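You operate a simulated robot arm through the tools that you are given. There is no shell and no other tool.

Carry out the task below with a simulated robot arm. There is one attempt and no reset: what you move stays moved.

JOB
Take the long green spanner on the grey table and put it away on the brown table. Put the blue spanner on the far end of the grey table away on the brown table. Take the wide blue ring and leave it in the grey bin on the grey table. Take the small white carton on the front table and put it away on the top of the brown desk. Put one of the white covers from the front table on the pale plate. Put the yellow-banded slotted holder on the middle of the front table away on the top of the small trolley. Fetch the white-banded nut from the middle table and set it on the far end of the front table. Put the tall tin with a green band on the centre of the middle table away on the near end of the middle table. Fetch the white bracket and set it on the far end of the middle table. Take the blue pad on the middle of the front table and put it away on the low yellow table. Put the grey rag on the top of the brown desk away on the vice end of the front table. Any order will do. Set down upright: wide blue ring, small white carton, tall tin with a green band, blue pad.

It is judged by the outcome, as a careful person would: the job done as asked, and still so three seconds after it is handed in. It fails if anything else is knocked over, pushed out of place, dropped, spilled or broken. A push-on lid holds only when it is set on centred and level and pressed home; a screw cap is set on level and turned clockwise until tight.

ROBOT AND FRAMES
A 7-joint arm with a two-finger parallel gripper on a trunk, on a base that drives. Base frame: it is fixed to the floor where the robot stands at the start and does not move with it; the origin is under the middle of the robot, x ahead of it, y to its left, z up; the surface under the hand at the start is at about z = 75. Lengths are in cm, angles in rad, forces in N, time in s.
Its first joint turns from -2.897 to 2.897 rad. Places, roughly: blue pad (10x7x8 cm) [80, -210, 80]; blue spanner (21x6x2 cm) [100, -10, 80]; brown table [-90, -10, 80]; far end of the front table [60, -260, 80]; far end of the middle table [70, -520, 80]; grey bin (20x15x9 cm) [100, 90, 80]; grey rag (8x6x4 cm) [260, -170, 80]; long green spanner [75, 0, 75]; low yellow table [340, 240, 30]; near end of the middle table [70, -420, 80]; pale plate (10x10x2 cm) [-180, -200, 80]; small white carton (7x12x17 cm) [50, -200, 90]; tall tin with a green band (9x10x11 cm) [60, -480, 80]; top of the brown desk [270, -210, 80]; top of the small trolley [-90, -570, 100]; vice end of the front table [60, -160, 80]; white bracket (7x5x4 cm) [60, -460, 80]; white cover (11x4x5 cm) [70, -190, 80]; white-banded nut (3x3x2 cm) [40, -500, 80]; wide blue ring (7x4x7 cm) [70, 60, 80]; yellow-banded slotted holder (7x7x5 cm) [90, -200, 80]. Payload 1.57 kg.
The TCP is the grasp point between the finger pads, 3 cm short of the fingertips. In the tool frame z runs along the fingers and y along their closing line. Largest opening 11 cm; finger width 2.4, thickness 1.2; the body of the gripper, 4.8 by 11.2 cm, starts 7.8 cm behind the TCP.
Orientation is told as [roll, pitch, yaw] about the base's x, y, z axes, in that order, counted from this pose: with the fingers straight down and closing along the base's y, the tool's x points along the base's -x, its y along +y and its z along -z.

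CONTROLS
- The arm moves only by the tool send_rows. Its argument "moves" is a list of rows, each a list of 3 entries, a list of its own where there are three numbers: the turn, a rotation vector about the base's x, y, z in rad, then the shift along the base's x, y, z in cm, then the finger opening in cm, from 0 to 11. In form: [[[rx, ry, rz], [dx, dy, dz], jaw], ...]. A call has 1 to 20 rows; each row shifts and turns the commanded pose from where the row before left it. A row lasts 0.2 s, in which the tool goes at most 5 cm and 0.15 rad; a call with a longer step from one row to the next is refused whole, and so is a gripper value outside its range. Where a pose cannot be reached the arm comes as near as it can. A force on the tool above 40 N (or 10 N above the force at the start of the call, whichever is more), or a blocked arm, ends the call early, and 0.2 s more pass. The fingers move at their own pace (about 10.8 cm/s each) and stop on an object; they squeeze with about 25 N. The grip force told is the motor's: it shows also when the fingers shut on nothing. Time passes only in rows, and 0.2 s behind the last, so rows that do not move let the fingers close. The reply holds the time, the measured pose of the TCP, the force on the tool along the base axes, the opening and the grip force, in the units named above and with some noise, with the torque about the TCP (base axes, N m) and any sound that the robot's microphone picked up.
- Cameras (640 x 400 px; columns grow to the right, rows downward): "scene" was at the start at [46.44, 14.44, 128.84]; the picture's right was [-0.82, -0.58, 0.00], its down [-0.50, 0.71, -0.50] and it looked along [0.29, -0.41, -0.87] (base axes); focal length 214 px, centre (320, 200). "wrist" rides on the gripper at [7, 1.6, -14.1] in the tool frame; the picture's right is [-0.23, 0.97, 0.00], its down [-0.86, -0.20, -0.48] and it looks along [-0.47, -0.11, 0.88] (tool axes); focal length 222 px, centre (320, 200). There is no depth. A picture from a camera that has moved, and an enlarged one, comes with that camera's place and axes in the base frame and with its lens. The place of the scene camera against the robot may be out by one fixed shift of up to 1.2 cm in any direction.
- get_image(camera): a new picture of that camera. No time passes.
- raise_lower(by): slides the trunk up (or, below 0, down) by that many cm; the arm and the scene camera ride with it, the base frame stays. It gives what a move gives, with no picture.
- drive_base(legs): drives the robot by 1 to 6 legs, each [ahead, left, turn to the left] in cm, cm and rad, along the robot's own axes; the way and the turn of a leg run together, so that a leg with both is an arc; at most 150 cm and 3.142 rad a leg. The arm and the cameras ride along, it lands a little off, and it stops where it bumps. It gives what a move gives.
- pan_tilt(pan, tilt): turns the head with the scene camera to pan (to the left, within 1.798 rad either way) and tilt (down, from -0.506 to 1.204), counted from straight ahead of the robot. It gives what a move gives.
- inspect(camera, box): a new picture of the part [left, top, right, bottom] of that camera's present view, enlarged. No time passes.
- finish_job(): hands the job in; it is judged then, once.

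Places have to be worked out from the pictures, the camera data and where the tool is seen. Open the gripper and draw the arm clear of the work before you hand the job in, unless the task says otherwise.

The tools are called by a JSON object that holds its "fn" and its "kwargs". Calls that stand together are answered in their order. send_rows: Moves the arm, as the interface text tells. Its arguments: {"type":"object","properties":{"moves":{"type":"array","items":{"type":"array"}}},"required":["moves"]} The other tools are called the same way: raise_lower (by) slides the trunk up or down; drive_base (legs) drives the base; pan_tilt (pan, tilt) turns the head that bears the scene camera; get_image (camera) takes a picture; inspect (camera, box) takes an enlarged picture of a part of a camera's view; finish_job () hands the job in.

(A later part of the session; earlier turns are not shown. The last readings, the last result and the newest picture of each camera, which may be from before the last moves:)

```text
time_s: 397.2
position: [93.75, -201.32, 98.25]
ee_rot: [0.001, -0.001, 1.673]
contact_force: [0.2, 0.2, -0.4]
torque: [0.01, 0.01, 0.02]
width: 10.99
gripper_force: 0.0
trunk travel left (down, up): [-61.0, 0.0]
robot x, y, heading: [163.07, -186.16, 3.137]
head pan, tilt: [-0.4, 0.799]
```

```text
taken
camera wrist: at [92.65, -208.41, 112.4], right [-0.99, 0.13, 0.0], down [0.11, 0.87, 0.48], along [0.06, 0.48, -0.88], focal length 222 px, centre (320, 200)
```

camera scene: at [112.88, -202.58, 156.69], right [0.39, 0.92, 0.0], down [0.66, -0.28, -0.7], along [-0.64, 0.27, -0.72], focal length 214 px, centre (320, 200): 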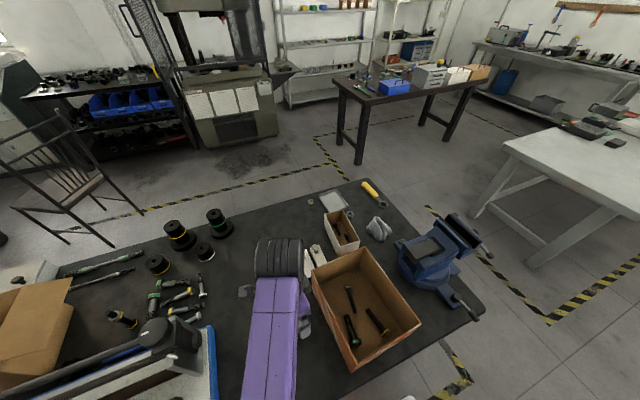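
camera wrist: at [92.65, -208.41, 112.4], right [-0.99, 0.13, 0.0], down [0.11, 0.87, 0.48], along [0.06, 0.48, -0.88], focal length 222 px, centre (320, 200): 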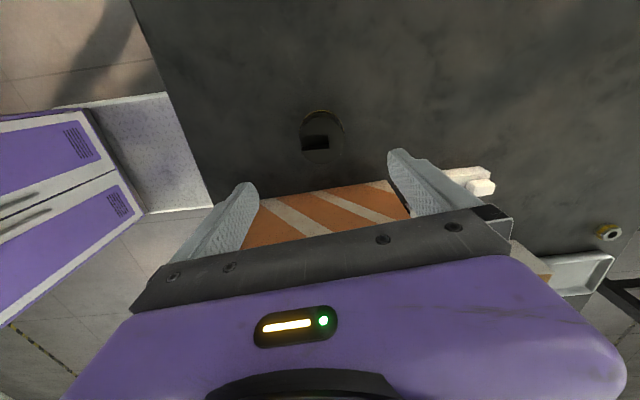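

Good clearance now. I correct 0.8 cm and go down around the holder.

{"fn": "send_rows", "kwargs": {"moves": [[[0, 0, 0], [-0.4, -0.8, -4], 11], [[0, 0, 0], [0, 0, -4], 11], [[0, 0, 0], [0, 0, -4], 11], [[0, 0, 0], [0, 0, -2], 11], [[0, 0, 0], [0, 0, 0], 11]]}}

{"fn": "get_image", "kwargs": {"camera": "wrist"}}

{"fn": "get_image", "kwargs": {"camera": "scene"}}

```text
time_s: 398.4
position: [93.25, -202.1, 84.24]
ee_rot: [-0.002, -0.002, 1.672]
contact_force: [-0.2, 0.1, 0.1]
torque: [-0.01, -0.05, 0.01]
width: 11.01
gripper_force: 0.0
trunk travel left (down, up): [-61.0, 0.0]
robot x, y, heading: [163.31, -185.87, 3.14]
head pan, tilt: [-0.4, 0.799]
```

```text
taken
camera wrist: at [92.15, -209.2, 98.41], right [-0.99, 0.13, 0.0], down [0.11, 0.87, 0.48], along [0.06, 0.48, -0.88], focal length 222 px, centre (320, 200)
```

wrist: 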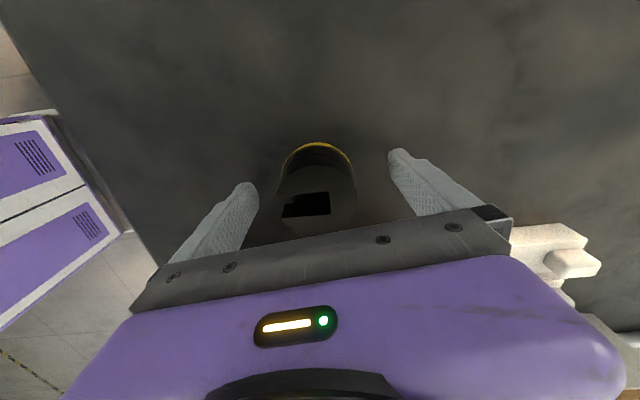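

```text
taken
camera scene: at [112.88, -202.58, 156.69], right [0.39, 0.92, 0.0], down [0.66, -0.28, -0.7], along [-0.64, 0.27, -0.72], focal length 214 px, centre (320, 200)
```

scene: 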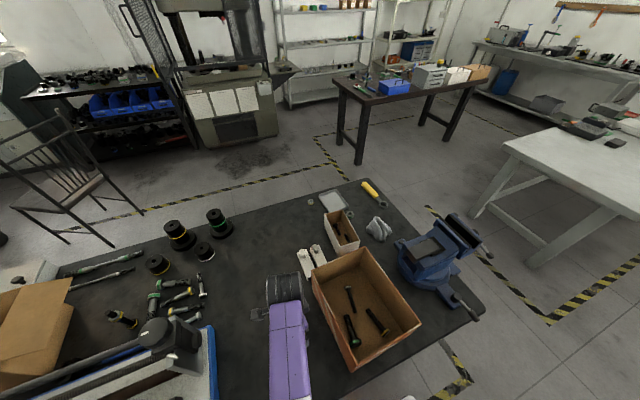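

The holder sits between the fingers. I go down 0.7 cm, close and lift a little.

{"fn": "send_rows", "kwargs": {"moves": [[[0, 0, 0], [0, 0, -0.7], 11], [[0, 0, 0], [0, 0, 0], 0], [[0, 0, 0], [0, 0, 0], 0], [[0, 0, 0], [0, 0, 0], 0], [[0, 0, 0], [0, 0, 0], 0], [[0, 0, 0], [0, 0, 0.5], 0], [[0, 0, 0], [0, 0, 1], 0], [[0, 0, 0], [0, 0, 1.5], 0], [[0, 0, 0], [0, 0, 0], 0]]}}

{"fn": "get_image", "kwargs": {"camera": "wrist"}}

```text
time_s: 400.4
position: [93.09, -202.2, 86.48]
ee_rot: [0.0, -0.002, 1.673]
contact_force: [0.2, 0.3, -7.4]
torque: [-0.04, -0.04, 0.01]
width: 6.12
gripper_force: 25.1
trunk travel left (down, up): [-61.0, 0.0]
robot x, y, heading: [162.9, -185.71, 3.129]
head pan, tilt: [-0.4, 0.799]
```

```text
taken
camera wrist: at [92.06, -209.22, 100.62], right [-0.99, 0.13, 0.0], down [0.11, 0.87, 0.48], along [0.06, 0.48, -0.88], focal length 222 px, centre (320, 200)
```

wrist: 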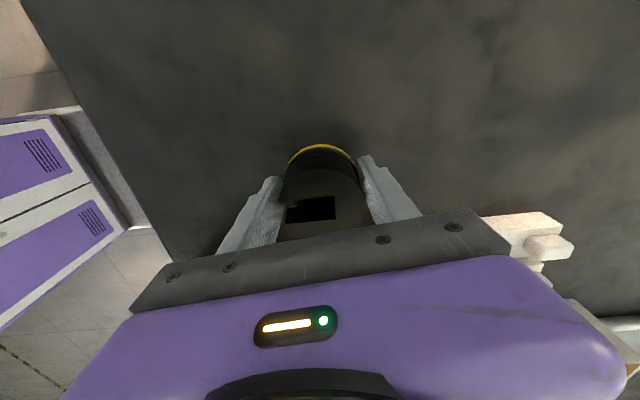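

Holder held (6.1 cm, 7.4 N). I lift it and look towards -y to plan the way to the small trolley.

{"fn": "send_rows", "kwargs": {"moves": [[[0, 0, 0], [0, 0, 4], 0], [[0, 0, 0], [0, 0, 4], 0], [[0, 0, 0], [0, 0, 4], 0], [[0, 0, 0], [0, 0, 4], 0], [[0, 0, 0], [0, 0, 4], 0], [[0, 0, 0], [0, 0, 4], 0], [[0, 0, 0], [0, 0, 4], 0], [[0, 0, 0], [0, 0, 0], 0]]}}

{"fn": "pan_tilt", "kwargs": {"pan": 1.6, "tilt": 0.4}}

{"fn": "get_image", "kwargs": {"camera": "scene"}}

{"fn": "pan_tilt", "kwargs": {"pan": 0.8, "tilt": 0.4}}

{"fn": "get_image", "kwargs": {"camera": "scene"}}

```text
time_s: 402.2
position: [92.95, -202.15, 114.25]
ee_rot: [-0.001, -0.003, 1.673]
contact_force: [0.5, 0.5, -7.8]
torque: [-0.03, 0.0, 0.0]
width: 6.11
gripper_force: 24.8
trunk travel left (down, up): [-61.0, 0.0]
robot x, y, heading: [163.26, -186.0, 3.138]
head pan, tilt: [-0.4, 0.799]
```

```text
time_s: 404.2
position: [92.94, -202.12, 114.26]
ee_rot: [-0.002, -0.003, 1.674]
contact_force: [-0.3, -0.3, -7.7]
torque: [-0.07, -0.05, -0.02]
width: 6.11
gripper_force: 24.8
trunk travel left (down, up): [-61.0, 0.0]
robot x, y, heading: [162.89, -186.1, 3.136]
head pan, tilt: [1.6, 0.4]
```

```text
taken
camera scene: at [120.51, -215.02, 160.19], right [-1.0, -0.02, 0.0], down [-0.01, 0.39, -0.92], along [0.02, -0.92, -0.39], focal length 214 px, centre (320, 200)
```

scene: 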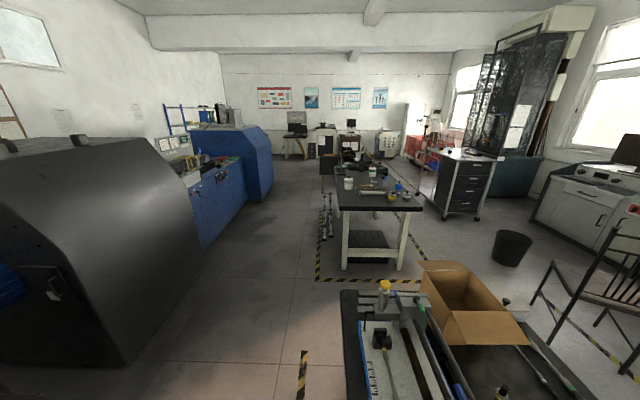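

```text
time_s: 405.3
position: [92.9, -202.28, 114.31]
ee_rot: [-0.002, -0.001, 1.674]
contact_force: [-1.1, 0.2, -7.1]
torque: [-0.06, 0.01, 0.03]
width: 6.12
gripper_force: 25.0
trunk travel left (down, up): [-61.0, 0.0]
robot x, y, heading: [163.26, -185.71, 3.141]
head pan, tilt: [0.799, 0.4]
```

```text
taken
camera scene: at [113.8, -212.38, 160.19], right [-0.71, 0.7, 0.0], down [0.27, 0.28, -0.92], along [-0.64, -0.66, -0.39], focal length 214 px, centre (320, 200)
```

scene: 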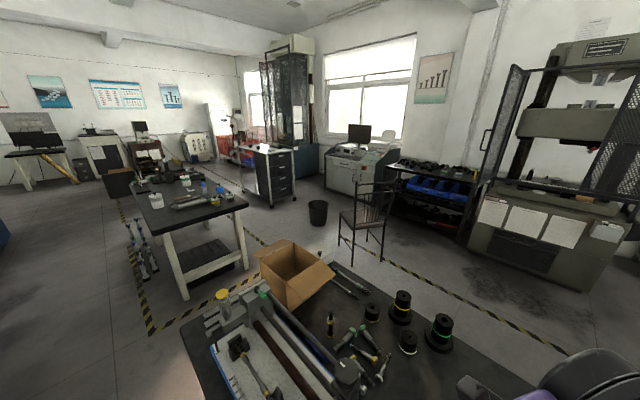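

The way is clear on the -x side of the tables: I will go round the vice end, then straight down between the front table and the chair. First leg: sideways to y -94, then ahead to x 7.

{"fn": "drive_base", "kwargs": {"legs": [[-8, 0, 0], [0, -92, 0], [150, 0, 0], [13, 0, 0]]}}

{"fn": "pan_tilt", "kwargs": {"pan": 0.6, "tilt": 0.5}}

{"fn": "get_image", "kwargs": {"camera": "scene"}}

```text
time_s: 418.7
position: [-62.31, -100.1, 114.25]
ee_rot: [-0.001, -0.001, 1.618]
contact_force: [1.2, 0.0, -6.6]
torque: [-0.04, -0.04, 0.0]
width: 6.12
gripper_force: 25.3
trunk travel left (down, up): [-61.0, 0.0]
robot x, y, heading: [8.92, -87.66, 3.085]
head pan, tilt: [0.799, 0.4]
```

```text
time_s: 419.4
position: [-62.34, -100.03, 114.27]
ee_rot: [0.0, -0.002, 1.617]
contact_force: [-0.6, 0.0, -7.7]
torque: [-0.04, -0.06, -0.02]
width: 6.11
gripper_force: 25.6
trunk travel left (down, up): [-61.0, 0.0]
robot x, y, heading: [9.04, -87.37, 3.086]
head pan, tilt: [0.6, 0.499]
```

```text
taken
camera scene: at [-43.05, -109.89, 159.28], right [-0.51, 0.86, 0.0], down [0.41, 0.25, -0.88], along [-0.75, -0.45, -0.48], focal length 214 px, centre (320, 200)
```

scene: 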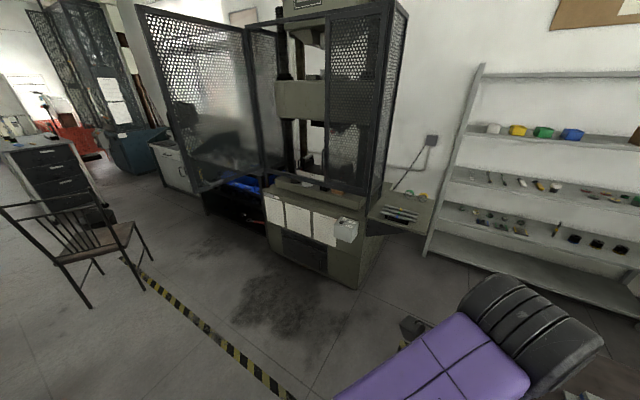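

Clear ahead. I turn left to face -y, shift a bit to -x, and drive down past the front table.

{"fn": "drive_base", "kwargs": {"legs": [[0, 0, 1.625], [0, -14, 0]]}}

{"fn": "pan_tilt", "kwargs": {"pan": 0.0, "tilt": 0.5}}

{"fn": "get_image", "kwargs": {"camera": "scene"}}

```text
time_s: 424.8
position: [14.2, -157.56, 114.27]
ee_rot: [-0.003, -0.002, -2.994]
contact_force: [-0.1, -0.1, -7.5]
torque: [0.05, -0.01, 0.03]
width: 6.1
gripper_force: 25.6
trunk travel left (down, up): [-61.0, 0.0]
robot x, y, heading: [-5.36, -87.94, -1.526]
head pan, tilt: [0.6, 0.499]
```

```text
time_s: 425.8
position: [14.19, -157.71, 114.22]
ee_rot: [-0.003, -0.002, -2.996]
contact_force: [-0.4, 0.3, -7.2]
torque: [0.03, -0.02, -0.01]
width: 6.11
gripper_force: 25.3
trunk travel left (down, up): [-61.0, 0.0]
robot x, y, heading: [-5.75, -88.49, -1.533]
head pan, tilt: [0.0, 0.499]
```

```text
taken
camera scene: at [16.77, -139.33, 159.27], right [-1.0, -0.04, 0.0], down [-0.02, 0.48, -0.88], along [0.03, -0.88, -0.48], focal length 214 px, centre (320, 200)
```

scene: 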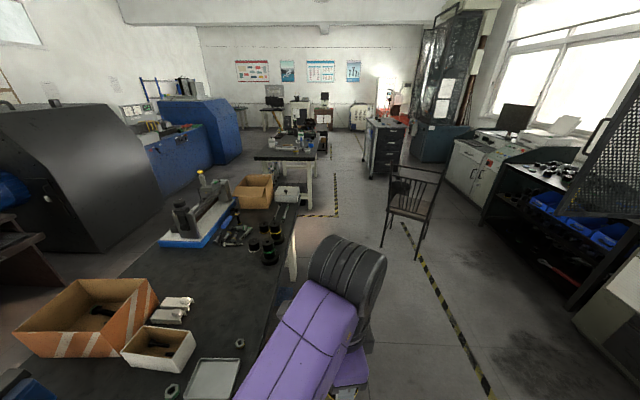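

The aisle is free: chair at x below -47, trolley near (-75, -523). I straighten and drive down to about y -450.

{"fn": "drive_base", "kwargs": {"legs": [[0, 0, -0.037], [150, 0, 0], [150, 0, 0]]}}

{"fn": "pan_tilt", "kwargs": {"pan": -0.3, "tilt": 0.6}}

{"fn": "get_image", "kwargs": {"camera": "scene"}}

```text
time_s: 440.7
position: [20.4, -458.01, 114.26]
ee_rot: [-0.002, -0.003, -2.997]
contact_force: [0.5, 0.1, -7.7]
torque: [0.05, -0.01, 0.02]
width: 6.11
gripper_force: 25.2
trunk travel left (down, up): [-61.0, 0.0]
robot x, y, heading: [1.13, -388.96, -1.536]
head pan, tilt: [0.0, 0.499]
```

```text
time_s: 441.5
position: [20.34, -457.93, 114.29]
ee_rot: [-0.003, -0.003, -2.996]
contact_force: [0.7, -0.1, -8.5]
torque: [0.01, -0.05, 0.01]
width: 6.12
gripper_force: 24.7
trunk travel left (down, up): [-61.0, 0.0]
robot x, y, heading: [0.8, -388.7, -1.534]
head pan, tilt: [-0.3, 0.6]
```

```text
taken
camera scene: at [20.28, -439.19, 158.37], right [-0.97, 0.26, 0.0], down [0.15, 0.55, -0.83], along [-0.21, -0.8, -0.56], focal length 214 px, centre (320, 200)
```

scene: 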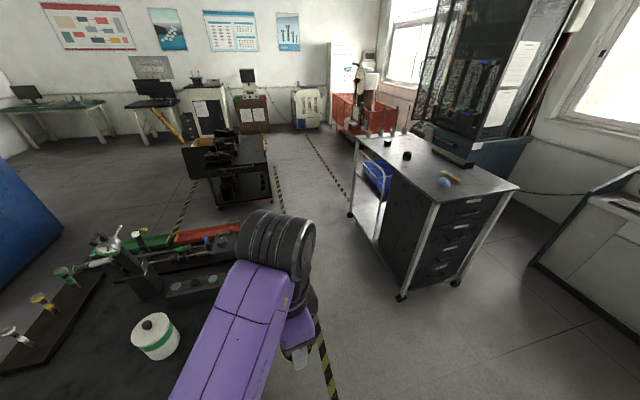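

I see the trolley's top (about x -110..-55, y -608..-506, z 100) with a few small things on it; around (-87, -541) it is free. I drive down beside it.

{"fn": "drive_base", "kwargs": {"legs": [[0, 0, -0.036], [116, 9, 0]]}}

{"fn": "pan_tilt", "kwargs": {"pan": -1.2, "tilt": 0.7}}

{"fn": "get_image", "kwargs": {"camera": "scene"}}

```text
time_s: 447.1
position: [31.46, -561.37, 114.2]
ee_rot: [-0.003, -0.002, -2.955]
contact_force: [0.0, -0.1, -7.9]
torque: [0.04, -0.06, -0.01]
width: 6.08
gripper_force: 24.7
trunk travel left (down, up): [-61.0, 0.0]
robot x, y, heading: [9.49, -492.91, -1.49]
head pan, tilt: [-0.3, 0.6]
stopped in leg 2: the robot was blocked; the commanded pose is now the measured one
```

```text
time_s: 448.3
position: [31.53, -561.39, 114.26]
ee_rot: [-0.001, -0.002, -2.957]
contact_force: [0.1, -0.4, -8.4]
torque: [0.02, -0.03, 0.01]
width: 6.14
gripper_force: 25.1
trunk travel left (down, up): [-61.0, 0.0]
robot x, y, heading: [9.11, -492.46, -1.492]
head pan, tilt: [-1.201, 0.7]
```

```text
taken
camera scene: at [24.85, -537.58, 157.51], right [-0.43, 0.9, 0.0], down [0.58, 0.28, -0.77], along [-0.69, -0.33, -0.64], focal length 214 px, centre (320, 200)
```

scene: 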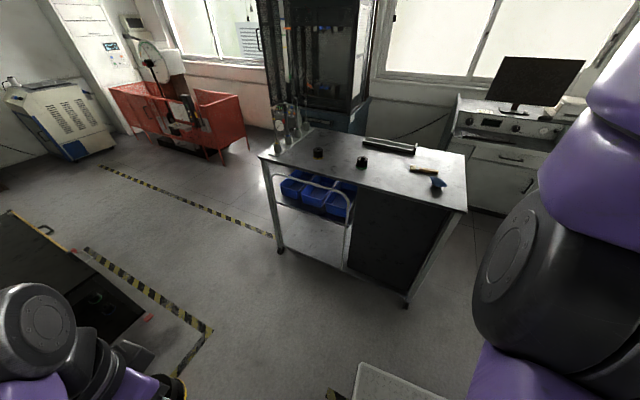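

I steered the sideways part the wrong way and touched the middle table's edge. I move right, away from it, straighten, and then check.

{"fn": "drive_base", "kwargs": {"legs": [[0, -17, 0], [0, 0, -0.08]]}}

{"fn": "pan_tilt", "kwargs": {"pan": 0.5, "tilt": 0.8}}

{"fn": "get_image", "kwargs": {"camera": "scene"}}

{"fn": "pan_tilt", "kwargs": {"pan": 1.5, "tilt": 0.8}}

{"fn": "get_image", "kwargs": {"camera": "scene"}}

```text
time_s: 450.2
position: [8.84, -564.23, 114.04]
ee_rot: [-0.001, -0.002, -3.041]
contact_force: [-0.2, -0.3, -7.4]
torque: [0.02, -0.02, -0.01]
width: 6.12
gripper_force: 25.7
trunk travel left (down, up): [-61.0, 0.0]
robot x, y, heading: [-7.63, -494.21, -1.567]
head pan, tilt: [-1.201, 0.7]
```

```text
time_s: 452.0
position: [8.73, -564.33, 114.23]
ee_rot: [-0.004, -0.002, -3.04]
contact_force: [0.5, 0.2, -8.0]
torque: [0.0, -0.06, 0.01]
width: 6.09
gripper_force: 24.7
trunk travel left (down, up): [-61.0, 0.0]
robot x, y, heading: [-7.54, -494.03, -1.573]
head pan, tilt: [0.499, 0.799]
```

```text
taken
camera scene: at [15.92, -544.1, 156.68], right [-0.88, -0.47, 0.0], down [-0.34, 0.63, -0.7], along [0.33, -0.61, -0.72], focal length 214 px, centre (320, 200)
```

scene: 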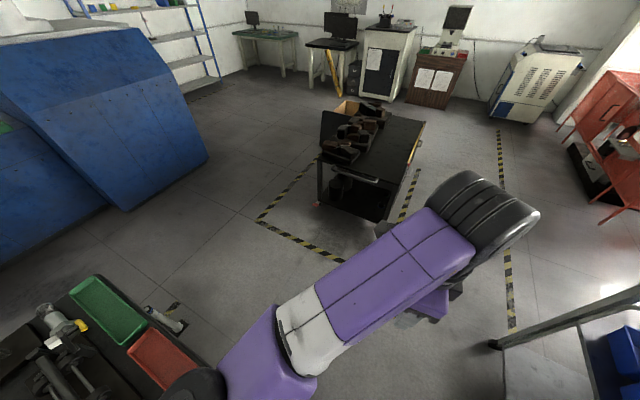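

```text
time_s: 453.2
position: [8.64, -564.21, 114.3]
ee_rot: [-0.002, -0.002, -3.041]
contact_force: [0.2, -0.3, -8.2]
torque: [0.07, 0.0, 0.0]
width: 6.11
gripper_force: 24.8
trunk travel left (down, up): [-61.0, 0.0]
robot x, y, heading: [-7.59, -494.07, -1.578]
head pan, tilt: [1.499, 0.799]
```

```text
taken
camera scene: at [20.13, -537.61, 156.68], right [-0.08, -1.0, 0.0], down [-0.71, 0.05, -0.7], along [0.7, -0.05, -0.72], focal length 214 px, centre (320, 200)
```

scene: 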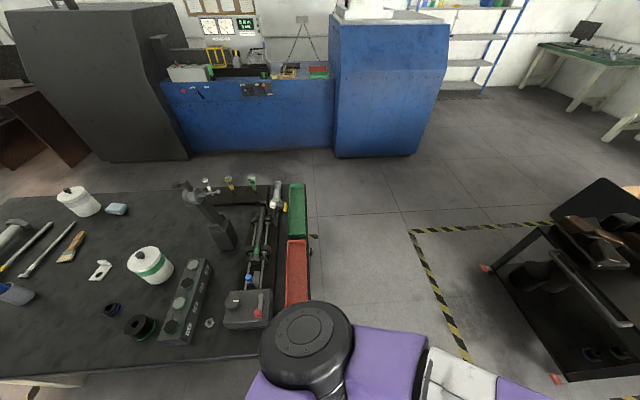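

The middle table's things all stand. I move 8 cm closer to the trolley and swing the holder over the free spot at (-85, -541).

{"fn": "drive_base", "kwargs": {"legs": [[0, -8, 0]]}}

{"fn": "send_rows", "kwargs": {"moves": [[[0, 0, 0], [-4.5, 1.2, 0], 0], [[0, 0, 0], [-4.5, 1.2, 0], 0], [[0, 0, 0], [-4.5, 1.2, 0], 0], [[0, 0, 0], [-4.5, 1.2, 0], 0], [[0, 0, 0], [-4.5, 1.2, 0], 0], [[0, 0, 0], [-4.5, 1.2, 0], 0], [[0, 0, 0], [-4.5, 1.2, 0], 0], [[0, 0, 0], [-4.5, 1.2, 0], 0], [[0, 0, 0], [-4.5, 1.2, 0], 0], [[0, 0, 0], [-4.5, 1.2, 0], 0], [[0, 0, 0], [-4.5, 1.2, 0], 0], [[0, 0, 0], [-4.5, 1.2, 0], 0], [[0, 0, 0], [0, 0, 0], 0]]}}

{"fn": "pan_tilt", "kwargs": {"pan": -1.2, "tilt": 0.7}}

{"fn": "get_image", "kwargs": {"camera": "scene"}}

{"fn": "get_image", "kwargs": {"camera": "wrist"}}

```text
time_s: 454.3
position: [0.64, -564.3, 114.24]
ee_rot: [-0.001, -0.002, -3.04]
contact_force: [0.6, -0.4, -8.2]
torque: [0.05, -0.04, 0.01]
width: 6.09
gripper_force: 25.0
trunk travel left (down, up): [-61.0, 0.0]
robot x, y, heading: [-15.89, -493.92, -1.576]
head pan, tilt: [1.499, 0.799]
```

```text
time_s: 457.1
position: [-53.49, -549.96, 114.19]
ee_rot: [-0.002, -0.002, -3.041]
contact_force: [0.4, -0.5, -7.8]
torque: [0.02, -0.02, 0.01]
width: 6.13
gripper_force: 25.3
trunk travel left (down, up): [-61.0, 0.0]
robot x, y, heading: [-15.4, -494.15, -1.578]
head pan, tilt: [1.499, 0.799]
```

```text
time_s: 459.5
position: [-53.56, -550.15, 114.27]
ee_rot: [-0.001, -0.001, -3.042]
contact_force: [0.1, -0.6, -7.8]
torque: [0.05, -0.05, 0.01]
width: 6.09
gripper_force: 24.6
trunk travel left (down, up): [-61.0, 0.0]
robot x, y, heading: [-15.84, -494.01, -1.575]
head pan, tilt: [-1.201, 0.7]
```

```text
taken
camera scene: at [-3.97, -540.03, 157.51], right [-0.36, 0.93, 0.0], down [0.6, 0.23, -0.76], along [-0.71, -0.27, -0.64], focal length 214 px, centre (320, 200)
```

scene: 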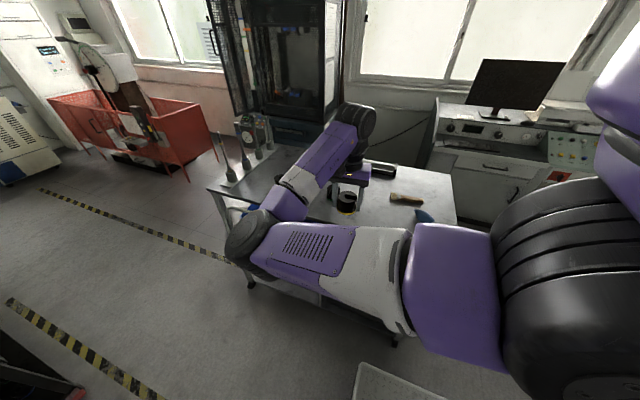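

```text
taken
camera wrist: at [-46.48, -550.93, 128.28], right [-0.13, -0.99, 0.0], down [-0.87, 0.11, 0.48], along [-0.48, 0.06, -0.88], focal length 222 px, centre (320, 200)
```

wrist: 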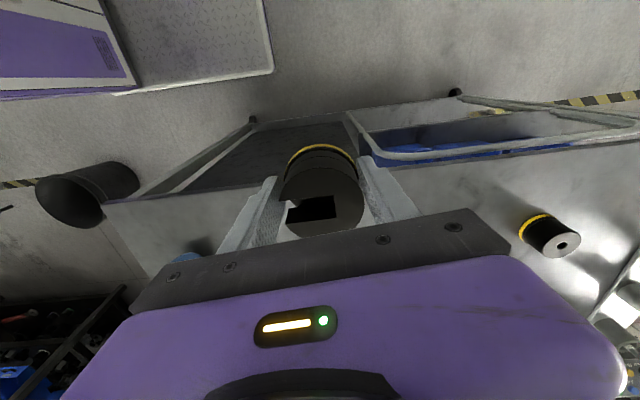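

The holder is coming over the trolley's edge. I go on to (-85, -541.5) and lower a little.

{"fn": "send_rows", "kwargs": {"moves": [[[0, 0, 0], [-4.5, 1.2, 0], 0], [[0, 0, 0], [-4.5, 1.2, 0], 0], [[0, 0, 0], [-4.5, 1.2, 0], 0], [[0, 0, 0], [-4.5, 1.2, 0], 0], [[0, 0, 0], [-4.5, 1.2, 0], 0], [[0, 0, 0], [-4.5, 1.2, 0], 0], [[0, 0, 0], [-4.5, 1.2, 0], 0], [[0, 0, 0], [0, 0, -3], 0], [[0, 0, 0], [0, 0, 0], 0]]}}

{"fn": "get_image", "kwargs": {"camera": "wrist"}}

{"fn": "get_image", "kwargs": {"camera": "scene"}}

```text
time_s: 461.5
position: [-84.82, -541.28, 111.12]
ee_rot: [-0.002, 0.0, -3.043]
contact_force: [-0.2, -0.3, -7.8]
torque: [0.03, -0.04, 0.03]
width: 6.1
gripper_force: 25.2
trunk travel left (down, up): [-61.0, 0.0]
robot x, y, heading: [-15.58, -494.28, -1.576]
head pan, tilt: [-1.201, 0.7]
```

```text
taken
camera wrist: at [-77.93, -542.3, 125.33], right [-0.13, -0.99, 0.0], down [-0.87, 0.11, 0.48], along [-0.48, 0.06, -0.88], focal length 222 px, centre (320, 200)
```

wrist: 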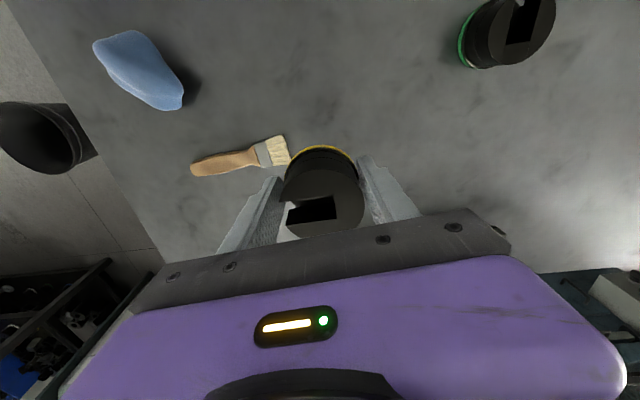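

```text
taken
camera scene: at [-4.01, -540.01, 157.51], right [-0.36, 0.93, 0.0], down [0.6, 0.23, -0.76], along [-0.71, -0.27, -0.64], focal length 214 px, centre (320, 200)
```

scene: 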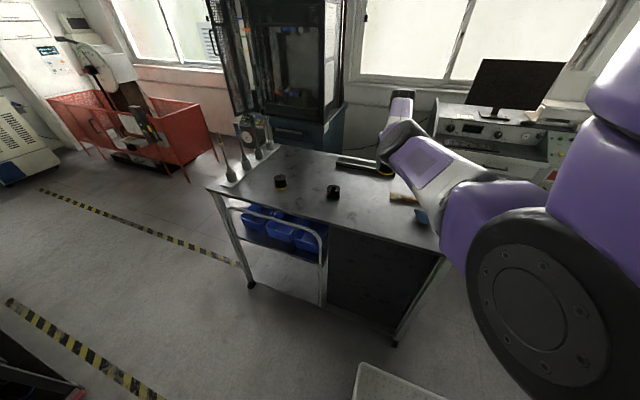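

A paintbrush lies right next to this spot, so I shift 8 cm to -y, to (-86, -549), which is clear of the brush, the banded cylinder and the black tray, and lower slowly.

{"fn": "send_rows", "kwargs": {"moves": [[[0, 0, 0], [-0.6, -3.9, 0], 0], [[0, 0, 0], [-0.6, -3.8, 0], 0], [[0, 0, 0], [0, 0, -2], 0], [[0, 0, 0], [0, 0, -2], 0], [[0, 0, 0], [0, 0, -1], 0], [[0, 0, 0], [0, 0, 0], 0]]}}

{"fn": "get_image", "kwargs": {"camera": "wrist"}}

```text
time_s: 462.9
position: [-83.12, -548.13, 106.7]
ee_rot: [-0.001, -0.001, -3.043]
contact_force: [-0.4, 0.8, -7.7]
torque: [0.01, -0.03, -0.01]
width: 6.03
gripper_force: 24.5
out of reach, approached as far as the arm can: row 1, 2, 4, 5
trunk travel left (down, up): [-61.0, 0.0]
robot x, y, heading: [-15.77, -493.87, -1.579]
head pan, tilt: [-1.201, 0.7]
```

```text
taken
camera wrist: at [-76.17, -549.03, 120.82], right [-0.13, -0.99, 0.0], down [-0.87, 0.11, 0.48], along [-0.48, 0.06, -0.88], focal length 222 px, centre (320, 200)
```

wrist: 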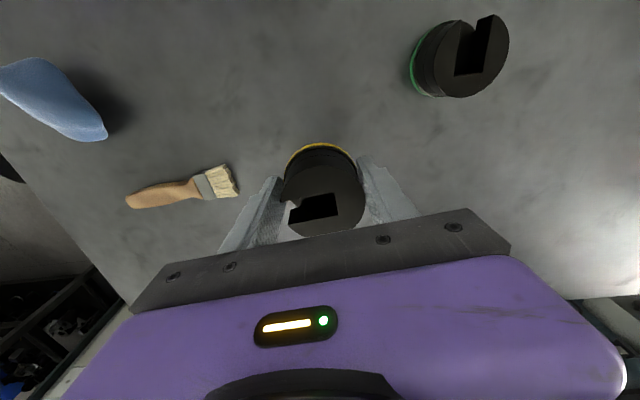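

The arm is at its reach limit here, but (-83, -548) is a good free spot. I lower the holder with the trunk, in small steps.

{"fn": "raise_lower", "kwargs": {"by": -4}}

{"fn": "get_image", "kwargs": {"camera": "wrist"}}

{"fn": "get_image", "kwargs": {"camera": "scene"}}

```text
time_s: 463.7
position: [-83.07, -548.13, 102.75]
ee_rot: [-0.002, -0.003, -3.043]
contact_force: [0.4, -0.7, -8.0]
torque: [0.08, -0.03, 0.01]
width: 6.03
gripper_force: 24.7
trunk travel left (down, up): [-57.0, 4.0]
robot x, y, heading: [-15.29, -494.09, -1.577]
head pan, tilt: [-1.201, 0.7]
```

```text
taken
camera wrist: at [-76.18, -549.02, 116.85], right [-0.13, -0.99, 0.0], down [-0.87, 0.11, 0.48], along [-0.48, 0.06, -0.88], focal length 222 px, centre (320, 200)
```

wrist: 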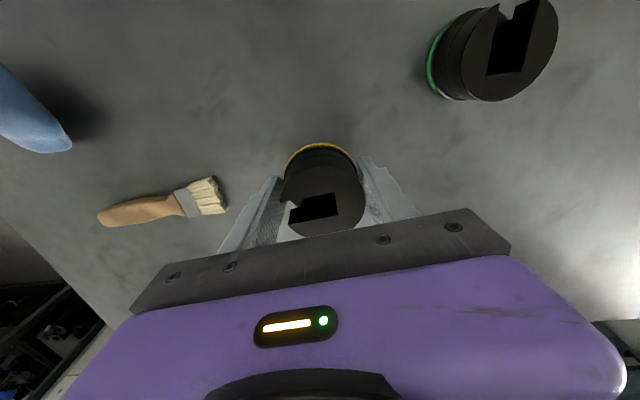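

```text
taken
camera scene: at [-3.99, -540.02, 153.51], right [-0.36, 0.93, 0.0], down [0.6, 0.23, -0.76], along [-0.71, -0.27, -0.64], focal length 214 px, centre (320, 200)
```

scene: 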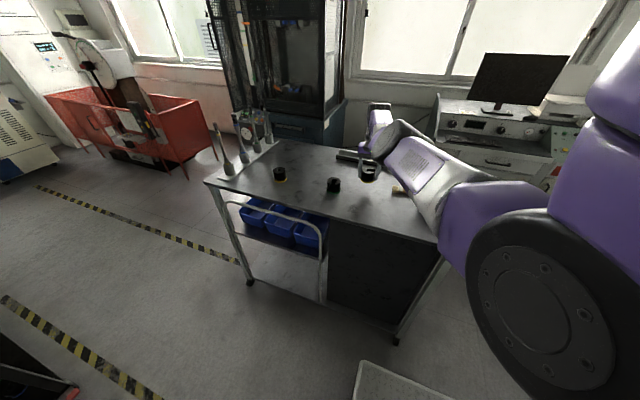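

{"fn": "raise_lower", "kwargs": {"by": -2}}

{"fn": "get_image", "kwargs": {"camera": "wrist"}}

```text
time_s: 464.4
position: [-83.15, -548.2, 100.7]
ee_rot: [-0.003, -0.002, -3.041]
contact_force: [-0.3, 0.4, -6.9]
torque: [0.01, -0.04, -0.01]
width: 6.05
gripper_force: 25.4
trunk travel left (down, up): [-55.0, 6.0]
robot x, y, heading: [-15.75, -493.82, -1.578]
head pan, tilt: [-1.201, 0.7]
```

```text
taken
camera wrist: at [-76.18, -549.02, 114.84], right [-0.13, -0.99, 0.0], down [-0.87, 0.11, 0.48], along [-0.48, 0.06, -0.88], focal length 222 px, centre (320, 200)
```

wrist: 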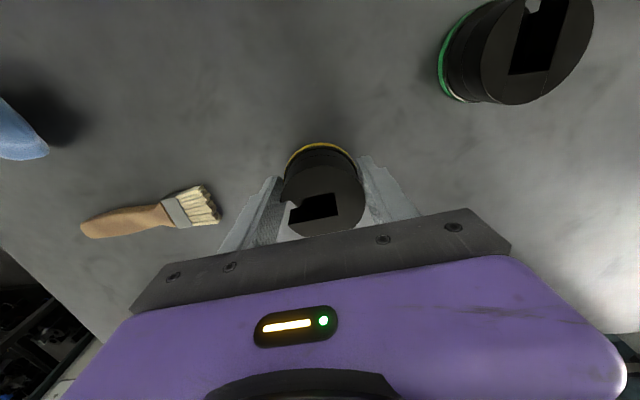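

{"fn": "raise_lower", "kwargs": {"by": -1}}

{"fn": "raise_lower", "kwargs": {"by": -0.5}}

```text
time_s: 465.0
position: [-83.14, -548.15, 99.67]
ee_rot: [-0.003, -0.002, -3.041]
contact_force: [0.6, 0.2, -7.6]
torque: [0.04, -0.06, 0.02]
width: 6.04
gripper_force: 25.4
trunk travel left (down, up): [-54.0, 7.0]
robot x, y, heading: [-15.85, -494.18, -1.571]
head pan, tilt: [-1.201, 0.7]
```

```text
time_s: 465.5
position: [-83.13, -548.09, 99.29]
ee_rot: [-0.001, -0.002, -3.039]
contact_force: [-0.2, 0.9, -7.0]
torque: [0.05, -0.01, 0.01]
width: 6.04
gripper_force: 24.8
trunk travel left (down, up): [-53.5, 7.5]
robot x, y, heading: [-15.67, -494.2, -1.573]
head pan, tilt: [-1.201, 0.7]
```

{"fn": "raise_lower", "kwargs": {"by": -0.4}}

{"fn": "raise_lower", "kwargs": {"by": -0.3}}

```text
time_s: 466.1
position: [-83.14, -548.15, 98.8]
ee_rot: [-0.003, -0.002, -3.041]
contact_force: [0.3, 0.5, -5.5]
torque: [-0.04, -0.04, -0.04]
width: 6.04
gripper_force: 25.2
trunk travel left (down, up): [-53.1, 7.9]
robot x, y, heading: [-15.67, -493.98, -1.574]
head pan, tilt: [-1.201, 0.7]
```

```text
time_s: 466.6
position: [-83.22, -548.2, 98.76]
ee_rot: [0.0, -0.004, -3.043]
contact_force: [-0.4, -0.5, 5.6]
torque: [-0.33, -0.22, -0.09]
width: 6.04
gripper_force: 25.1
trunk travel left (down, up): [-52.8, 8.2]
robot x, y, heading: [-15.99, -493.86, -1.577]
head pan, tilt: [-1.201, 0.7]
```

The holder stands on the trolley (top at z 95). I open the fingers and raise.

{"fn": "send_rows", "kwargs": {"moves": [[[0, 0, 0], [0, 0, 0], 7.5], [[0, 0, 0], [0, 0, 0], 9], [[0, 0, 0], [0, 0, 0], 9]]}}

{"fn": "raise_lower", "kwargs": {"by": 8}}

{"fn": "get_image", "kwargs": {"camera": "wrist"}}

```text
time_s: 467.4
position: [-83.16, -548.09, 98.65]
ee_rot: [-0.001, -0.002, -3.042]
contact_force: [0.6, -0.1, -0.3]
torque: [-0.02, 0.02, 0.02]
width: 9.0
gripper_force: 0.2
trunk travel left (down, up): [-52.8, 8.2]
robot x, y, heading: [-15.59, -494.38, -1.576]
head pan, tilt: [-1.201, 0.7]
```

```text
time_s: 468.5
position: [-83.2, -548.1, 106.59]
ee_rot: [-0.002, 0.0, -3.042]
contact_force: [0.0, -0.4, -0.2]
torque: [0.0, 0.02, 0.01]
width: 8.99
gripper_force: 0.0
trunk travel left (down, up): [-60.8, 0.2]
robot x, y, heading: [-15.6, -493.82, -1.573]
head pan, tilt: [-1.201, 0.7]
```

```text
taken
camera wrist: at [-76.16, -549.02, 120.65], right [-0.13, -0.99, 0.0], down [-0.87, 0.11, 0.48], along [-0.48, 0.06, -0.88], focal length 222 px, centre (320, 200)
```

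wrist: 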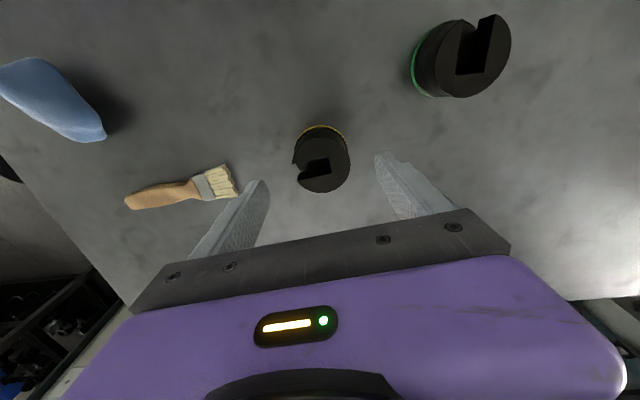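

The holder stands on the trolley, clear of the brush. I swing the arm back to the front at a safe height.

{"fn": "send_rows", "kwargs": {"moves": [[[0, 0, 0], [2, 0, 3], 9], [[0, 0, 0], [3, 0, 3], 9], [[0, 0, 0], [4.5, -1, 1], 9], [[0, 0, 0], [4.5, -1.2, 1], 9], [[0, 0, 0], [4.5, -1.2, 1], 9], [[0, 0, 0], [4.5, -1.2, 0], 9], [[0, 0, 0], [4.5, -1.2, 0], 9], [[0, 0, 0], [4.5, -1.2, 0], 9], [[0, 0, 0], [4.5, -1.2, 0], 9], [[0, 0, 0], [4.5, -1.2, 0], 9], [[0, 0, 0], [4.5, -1.2, 0], 9], [[0, 0, 0], [4.5, -1.2, 0], 9], [[0, 0, 0], [4.5, -1.2, 0], 9], [[0, 0, 0], [4.5, -1.2, 0], 9], [[0, 0, 0], [4.5, -1.2, 0], 9], [[0, 0, 0], [4.5, -1.2, 0], 9]]}}

{"fn": "pan_tilt", "kwargs": {"pan": -1.2, "tilt": 0.8}}

{"fn": "get_image", "kwargs": {"camera": "scene"}}

```text
time_s: 471.9
position: [-15.42, -564.76, 115.38]
ee_rot: [0.0, -0.002, -3.043]
contact_force: [0.3, -1.1, 0.3]
torque: [-0.02, -0.05, -0.01]
width: 8.98
gripper_force: 0.1
trunk travel left (down, up): [-60.8, 0.2]
robot x, y, heading: [-15.93, -493.79, -1.579]
head pan, tilt: [-1.201, 0.7]
```

```text
time_s: 472.6
position: [-15.33, -564.6, 115.47]
ee_rot: [-0.001, -0.003, -3.04]
contact_force: [0.0, -0.3, 0.1]
torque: [-0.02, 0.03, -0.01]
width: 9.0
gripper_force: 0.2
trunk travel left (down, up): [-60.8, 0.2]
robot x, y, heading: [-15.34, -494.27, -1.574]
head pan, tilt: [-1.201, 0.799]
```

```text
taken
camera scene: at [-3.54, -539.85, 156.49], right [-0.36, 0.93, 0.0], down [0.67, 0.26, -0.7], along [-0.65, -0.25, -0.72], focal length 214 px, centre (320, 200)
```

scene: 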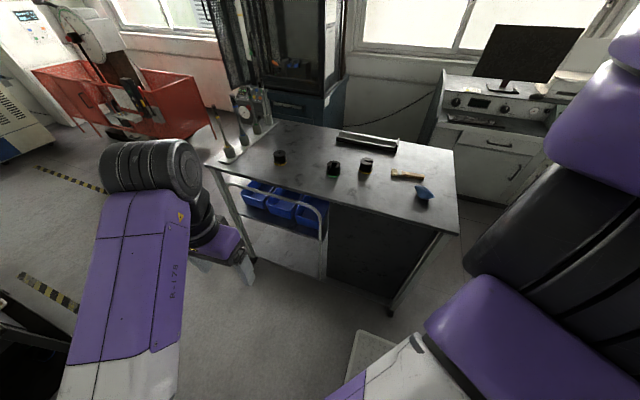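

All well on the trolley. I back up to y -470 and turn left to face the middle table.

{"fn": "drive_base", "kwargs": {"legs": [[-25, 0, 0], [0, 0, 1.57]]}}

{"fn": "pan_tilt", "kwargs": {"pan": 0.0, "tilt": 0.85}}

{"fn": "get_image", "kwargs": {"camera": "scene"}}

{"fn": "get_image", "kwargs": {"camera": "wrist"}}

```text
time_s: 478.2
position: [54.89, -470.9, 115.41]
ee_rot: [-0.003, -0.003, -1.506]
contact_force: [0.5, 0.2, 0.1]
torque: [0.02, -0.01, 0.02]
width: 8.99
gripper_force: 0.2
trunk travel left (down, up): [-60.8, 0.2]
robot x, y, heading: [-15.66, -468.48, -0.04]
head pan, tilt: [-1.201, 0.799]
```

```text
time_s: 479.6
position: [54.93, -470.85, 115.42]
ee_rot: [-0.003, -0.003, -1.506]
contact_force: [1.0, -0.2, -0.6]
torque: [0.0, -0.06, -0.01]
width: 9.02
gripper_force: 0.0
trunk travel left (down, up): [-60.8, 0.2]
robot x, y, heading: [-15.55, -468.8, -0.039]
head pan, tilt: [0.0, 0.85]
```

```text
taken
camera scene: at [35.67, -451.02, 156.09], right [-0.04, -1.0, 0.0], down [-0.75, 0.03, -0.66], along [0.66, -0.03, -0.75], focal length 214 px, centre (320, 200)
```

scene: 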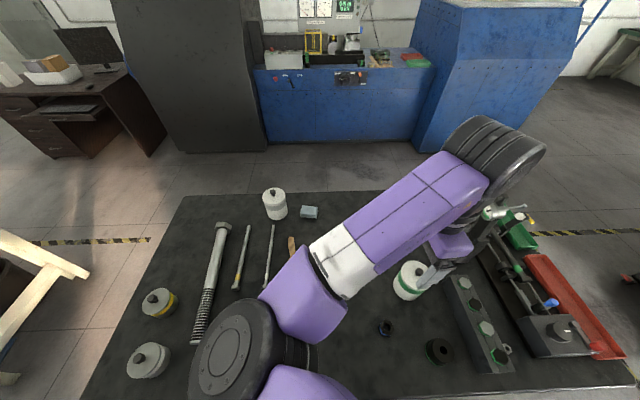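

```text
taken
camera wrist: at [56.06, -463.8, 129.56], right [0.99, -0.16, 0.0], down [-0.14, -0.87, 0.48], along [-0.08, -0.47, -0.88], focal length 222 px, centre (320, 200)
```

wrist: 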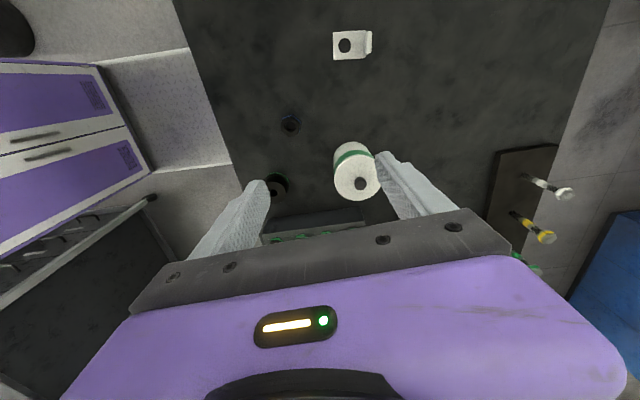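

I enlarge the tin and the other things in both views.

{"fn": "inspect", "kwargs": {"camera": "wrist", "box": [230, 10, 420, 240]}}

{"fn": "inspect", "kwargs": {"camera": "scene", "box": [360, 190, 640, 400]}}

{"fn": "inspect", "kwargs": {"camera": "scene", "box": [80, 170, 340, 400]}}

```text
1.74 times, centred on (325, 125) of wrist
camera zoom: at [56.06, -463.8, 129.56], right [0.99, -0.16, 0.0], down [-0.14, -0.87, 0.48], along [-0.08, -0.47, -0.88], focal length 386 px, centre (311, 330)
```

zoom: 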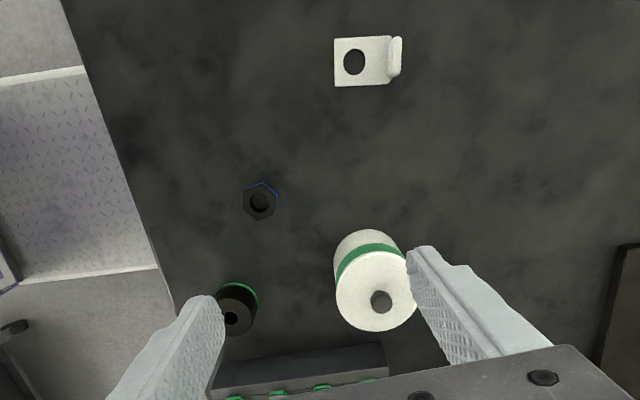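

```text
1.90 times, centred on (500, 295) of scene
camera zoom: at [35.67, -451.02, 156.09], right [-0.04, -1.0, 0.0], down [-0.75, 0.03, -0.66], along [0.66, -0.03, -0.75], focal length 408 px, centre (-23, 19)
```

zoom: 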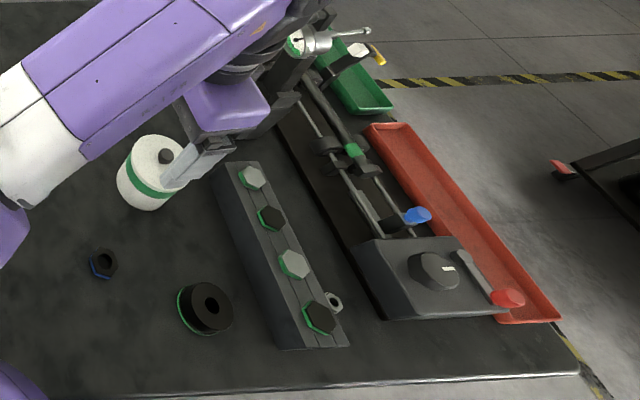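

```text
1.74 times, centred on (210, 285) of scene
camera zoom: at [35.67, -451.02, 156.09], right [-0.04, -1.0, 0.0], down [-0.75, 0.03, -0.66], along [0.66, -0.03, -0.75], focal length 373 px, centre (511, 52)
```

zoom: 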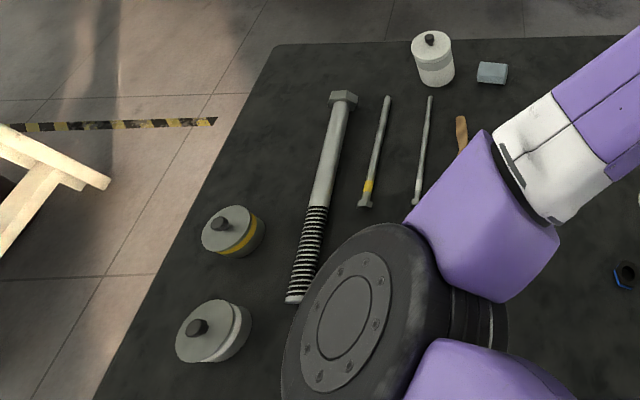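

The tin (white, green band, knob on its lid) stands at about (61, -482). I move the hand over it with the fingers closing along x, open fully, and come down to z 102.

{"fn": "send_rows", "kwargs": {"moves": [[[0, 0, 0], [2, -3.7, 0], 11], [[0, 0, 0], [2, -3.7, 0], 11], [[0, 0, 0], [2, -3.7, 0], 11], [[0, 0, 0], [0, 0, -4.5], 11], [[0, 0, 0], [0, 0, -4.5], 11], [[0, 0, 0], [0, 0, -4], 11], [[0, 0, 0], [0, 0, 0], 11]]}}

{"fn": "get_image", "kwargs": {"camera": "wrist"}}

{"fn": "get_image", "kwargs": {"camera": "scene"}}

```text
time_s: 481.2
position: [60.88, -481.92, 102.48]
ee_rot: [-0.003, 0.0, -1.507]
contact_force: [-0.2, 0.3, -0.8]
torque: [-0.02, -0.02, 0.01]
width: 11.02
gripper_force: 0.0
trunk travel left (down, up): [-60.8, 0.2]
robot x, y, heading: [-15.34, -468.86, -0.045]
head pan, tilt: [0.0, 0.85]
```

```text
taken
camera wrist: at [61.85, -474.83, 116.54], right [0.99, -0.16, 0.0], down [-0.14, -0.87, 0.48], along [-0.08, -0.47, -0.88], focal length 222 px, centre (320, 200)
```

wrist: 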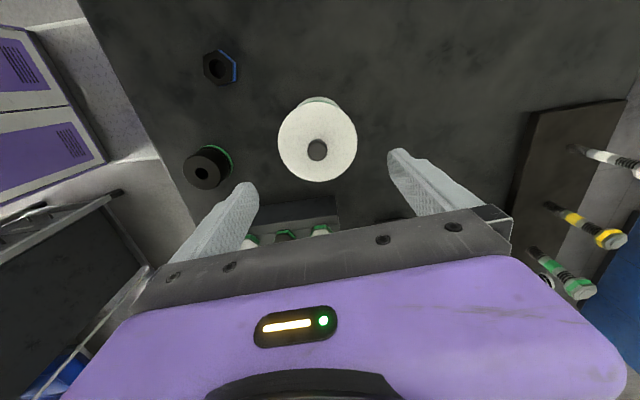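

```text
taken
camera scene: at [35.68, -451.03, 156.09], right [-0.04, -1.0, 0.0], down [-0.75, 0.03, -0.66], along [0.66, -0.03, -0.75], focal length 214 px, centre (320, 200)
```

scene: 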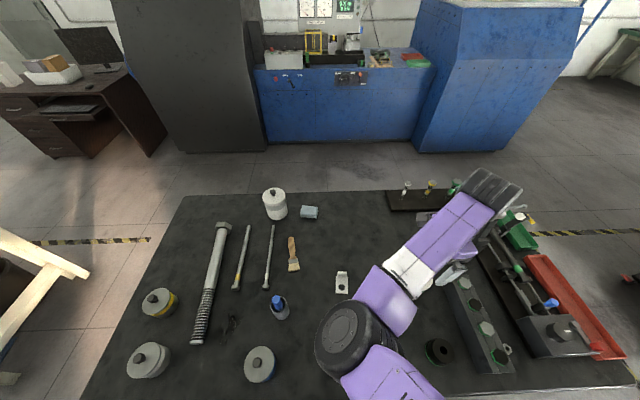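

The lid looks about 9.6 cm wide, so centring matters. I enlarge to measure it.

{"fn": "inspect", "kwargs": {"camera": "wrist", "box": [240, 80, 400, 200]}}

```text
3.33 times, centred on (320, 140) of wrist
camera zoom: at [61.85, -474.83, 116.54], right [0.99, -0.16, 0.0], down [-0.14, -0.87, 0.48], along [-0.08, -0.47, -0.88], focal length 740 px, centre (320, 400)
```

zoom: 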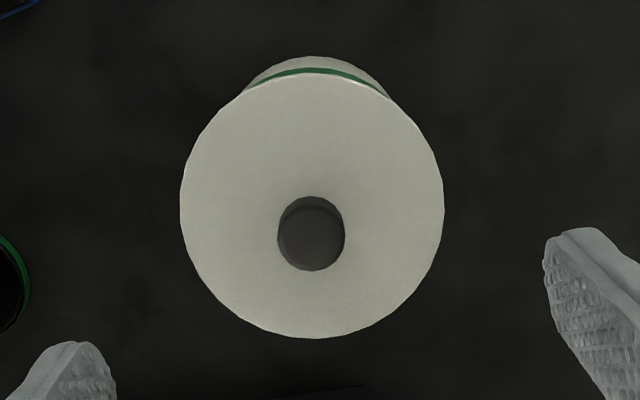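

The lid is 9.6 cm wide, centre (60.4, -481.4). I correct by half a centimetre and go down to z 94, tips just above the lid, and check again.

{"fn": "send_rows", "kwargs": {"moves": [[[0, 0, 0], [-0.42, 0.5, -3], 11], [[0, 0, 0], [0, 0, -3], 11], [[0, 0, 0], [0, 0, -2.5], 11], [[0, 0, 0], [0, 0, 0], 11]]}}

{"fn": "get_image", "kwargs": {"camera": "wrist"}}

```text
time_s: 482.2
position: [60.52, -481.5, 93.96]
ee_rot: [-0.002, -0.001, -1.507]
contact_force: [-0.3, -0.1, 0.1]
torque: [0.02, 0.0, -0.01]
width: 11.02
gripper_force: 0.1
trunk travel left (down, up): [-60.8, 0.2]
robot x, y, heading: [-15.57, -468.76, -0.04]
head pan, tilt: [0.0, 0.85]
```

```text
taken
camera wrist: at [61.61, -474.32, 107.97], right [0.99, -0.16, 0.0], down [-0.14, -0.87, 0.48], along [-0.08, -0.47, -0.88], focal length 222 px, centre (320, 200)
```

wrist: 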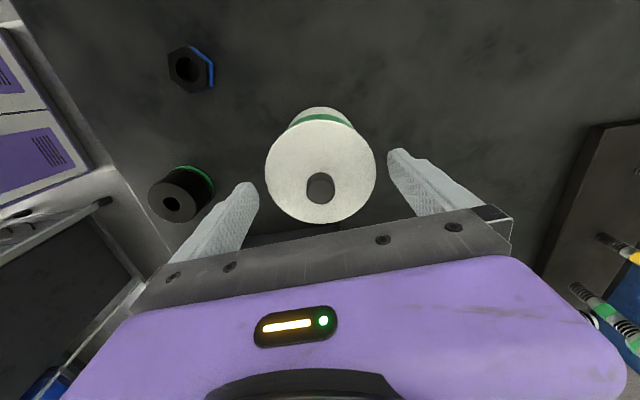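

Well centred (lid centre at column 320). I go down to z 85.5 around the tin.

{"fn": "send_rows", "kwargs": {"moves": [[[0, 0, 0], [0, 0, -1.5], 11], [[0, 0, 0], [0, 0, -1.5], 11], [[0, 0, 0], [0, 0, -2], 11], [[0, 0, 0], [0, 0, -2], 11], [[0, 0, 0], [0, 0, -1.5], 11], [[0, 0, 0], [0, 0, 0], 11]]}}

{"fn": "get_image", "kwargs": {"camera": "wrist"}}

```text
time_s: 483.6
position: [60.69, -481.54, 85.76]
ee_rot: [0.008, -0.004, -1.508]
contact_force: [-8.6, 2.0, 23.8]
torque: [-0.06, -0.73, 0.0]
width: 11.02
gripper_force: 0.1
trunk travel left (down, up): [-60.8, 0.2]
robot x, y, heading: [-15.51, -468.97, -0.042]
head pan, tilt: [0.0, 0.85]
stopped in row 6: the force on the tool passed its limit at 42 N (the readings are from after the stop); the commanded pose is now the measured one
```

```text
taken
camera wrist: at [61.67, -474.37, 99.93], right [0.99, -0.17, 0.01], down [-0.15, -0.86, 0.48], along [-0.07, -0.48, -0.88], focal length 222 px, centre (320, 200)
```

wrist: 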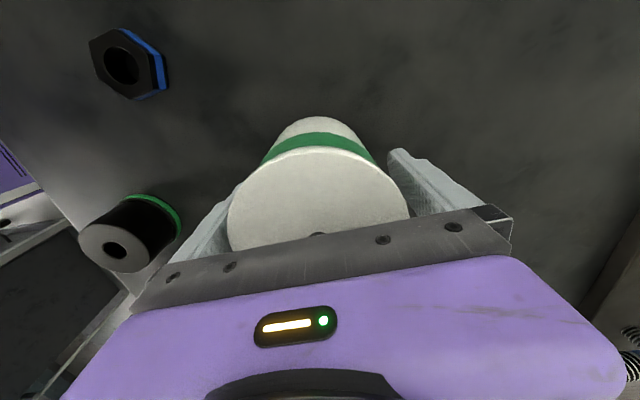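

The palm has met the lid's knob (so the tin or table is a little higher than I assumed). I rise 0.8 cm and close on the tin's body.

{"fn": "send_rows", "kwargs": {"moves": [[[-0.008, 0.004, 0], [0, 0, 0.8], 11], [[0, 0, 0], [0, 0, 0], 11], [[0, 0, 0], [0, 0, 0], 0], [[0, 0, 0], [0, 0, 0], 0], [[0, 0, 0], [0, 0, 0], 0], [[0, 0, 0], [0, 0, 0], 0]]}}

{"fn": "get_image", "kwargs": {"camera": "wrist"}}

```text
time_s: 485.0
position: [60.68, -481.44, 86.28]
ee_rot: [-0.002, -0.013, -1.508]
contact_force: [0.0, 0.1, -0.2]
torque: [-0.02, -0.02, 0.01]
width: 9.57
gripper_force: 24.7
trunk travel left (down, up): [-60.8, 0.2]
robot x, y, heading: [-15.36, -468.95, -0.04]
head pan, tilt: [0.0, 0.85]
```

```text
taken
camera wrist: at [61.74, -474.25, 100.38], right [0.99, -0.17, 0.0], down [-0.14, -0.86, 0.49], along [-0.08, -0.48, -0.87], focal length 222 px, centre (320, 200)
```

wrist: 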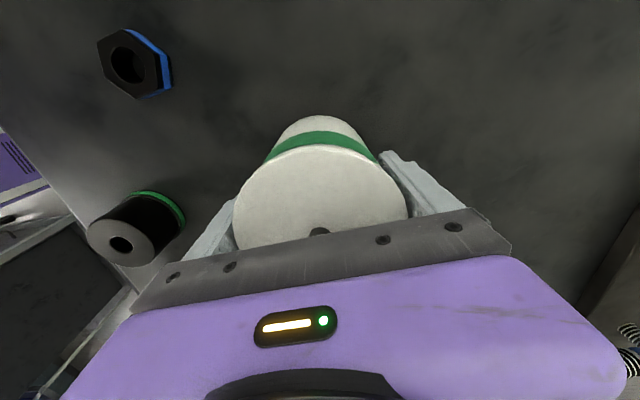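

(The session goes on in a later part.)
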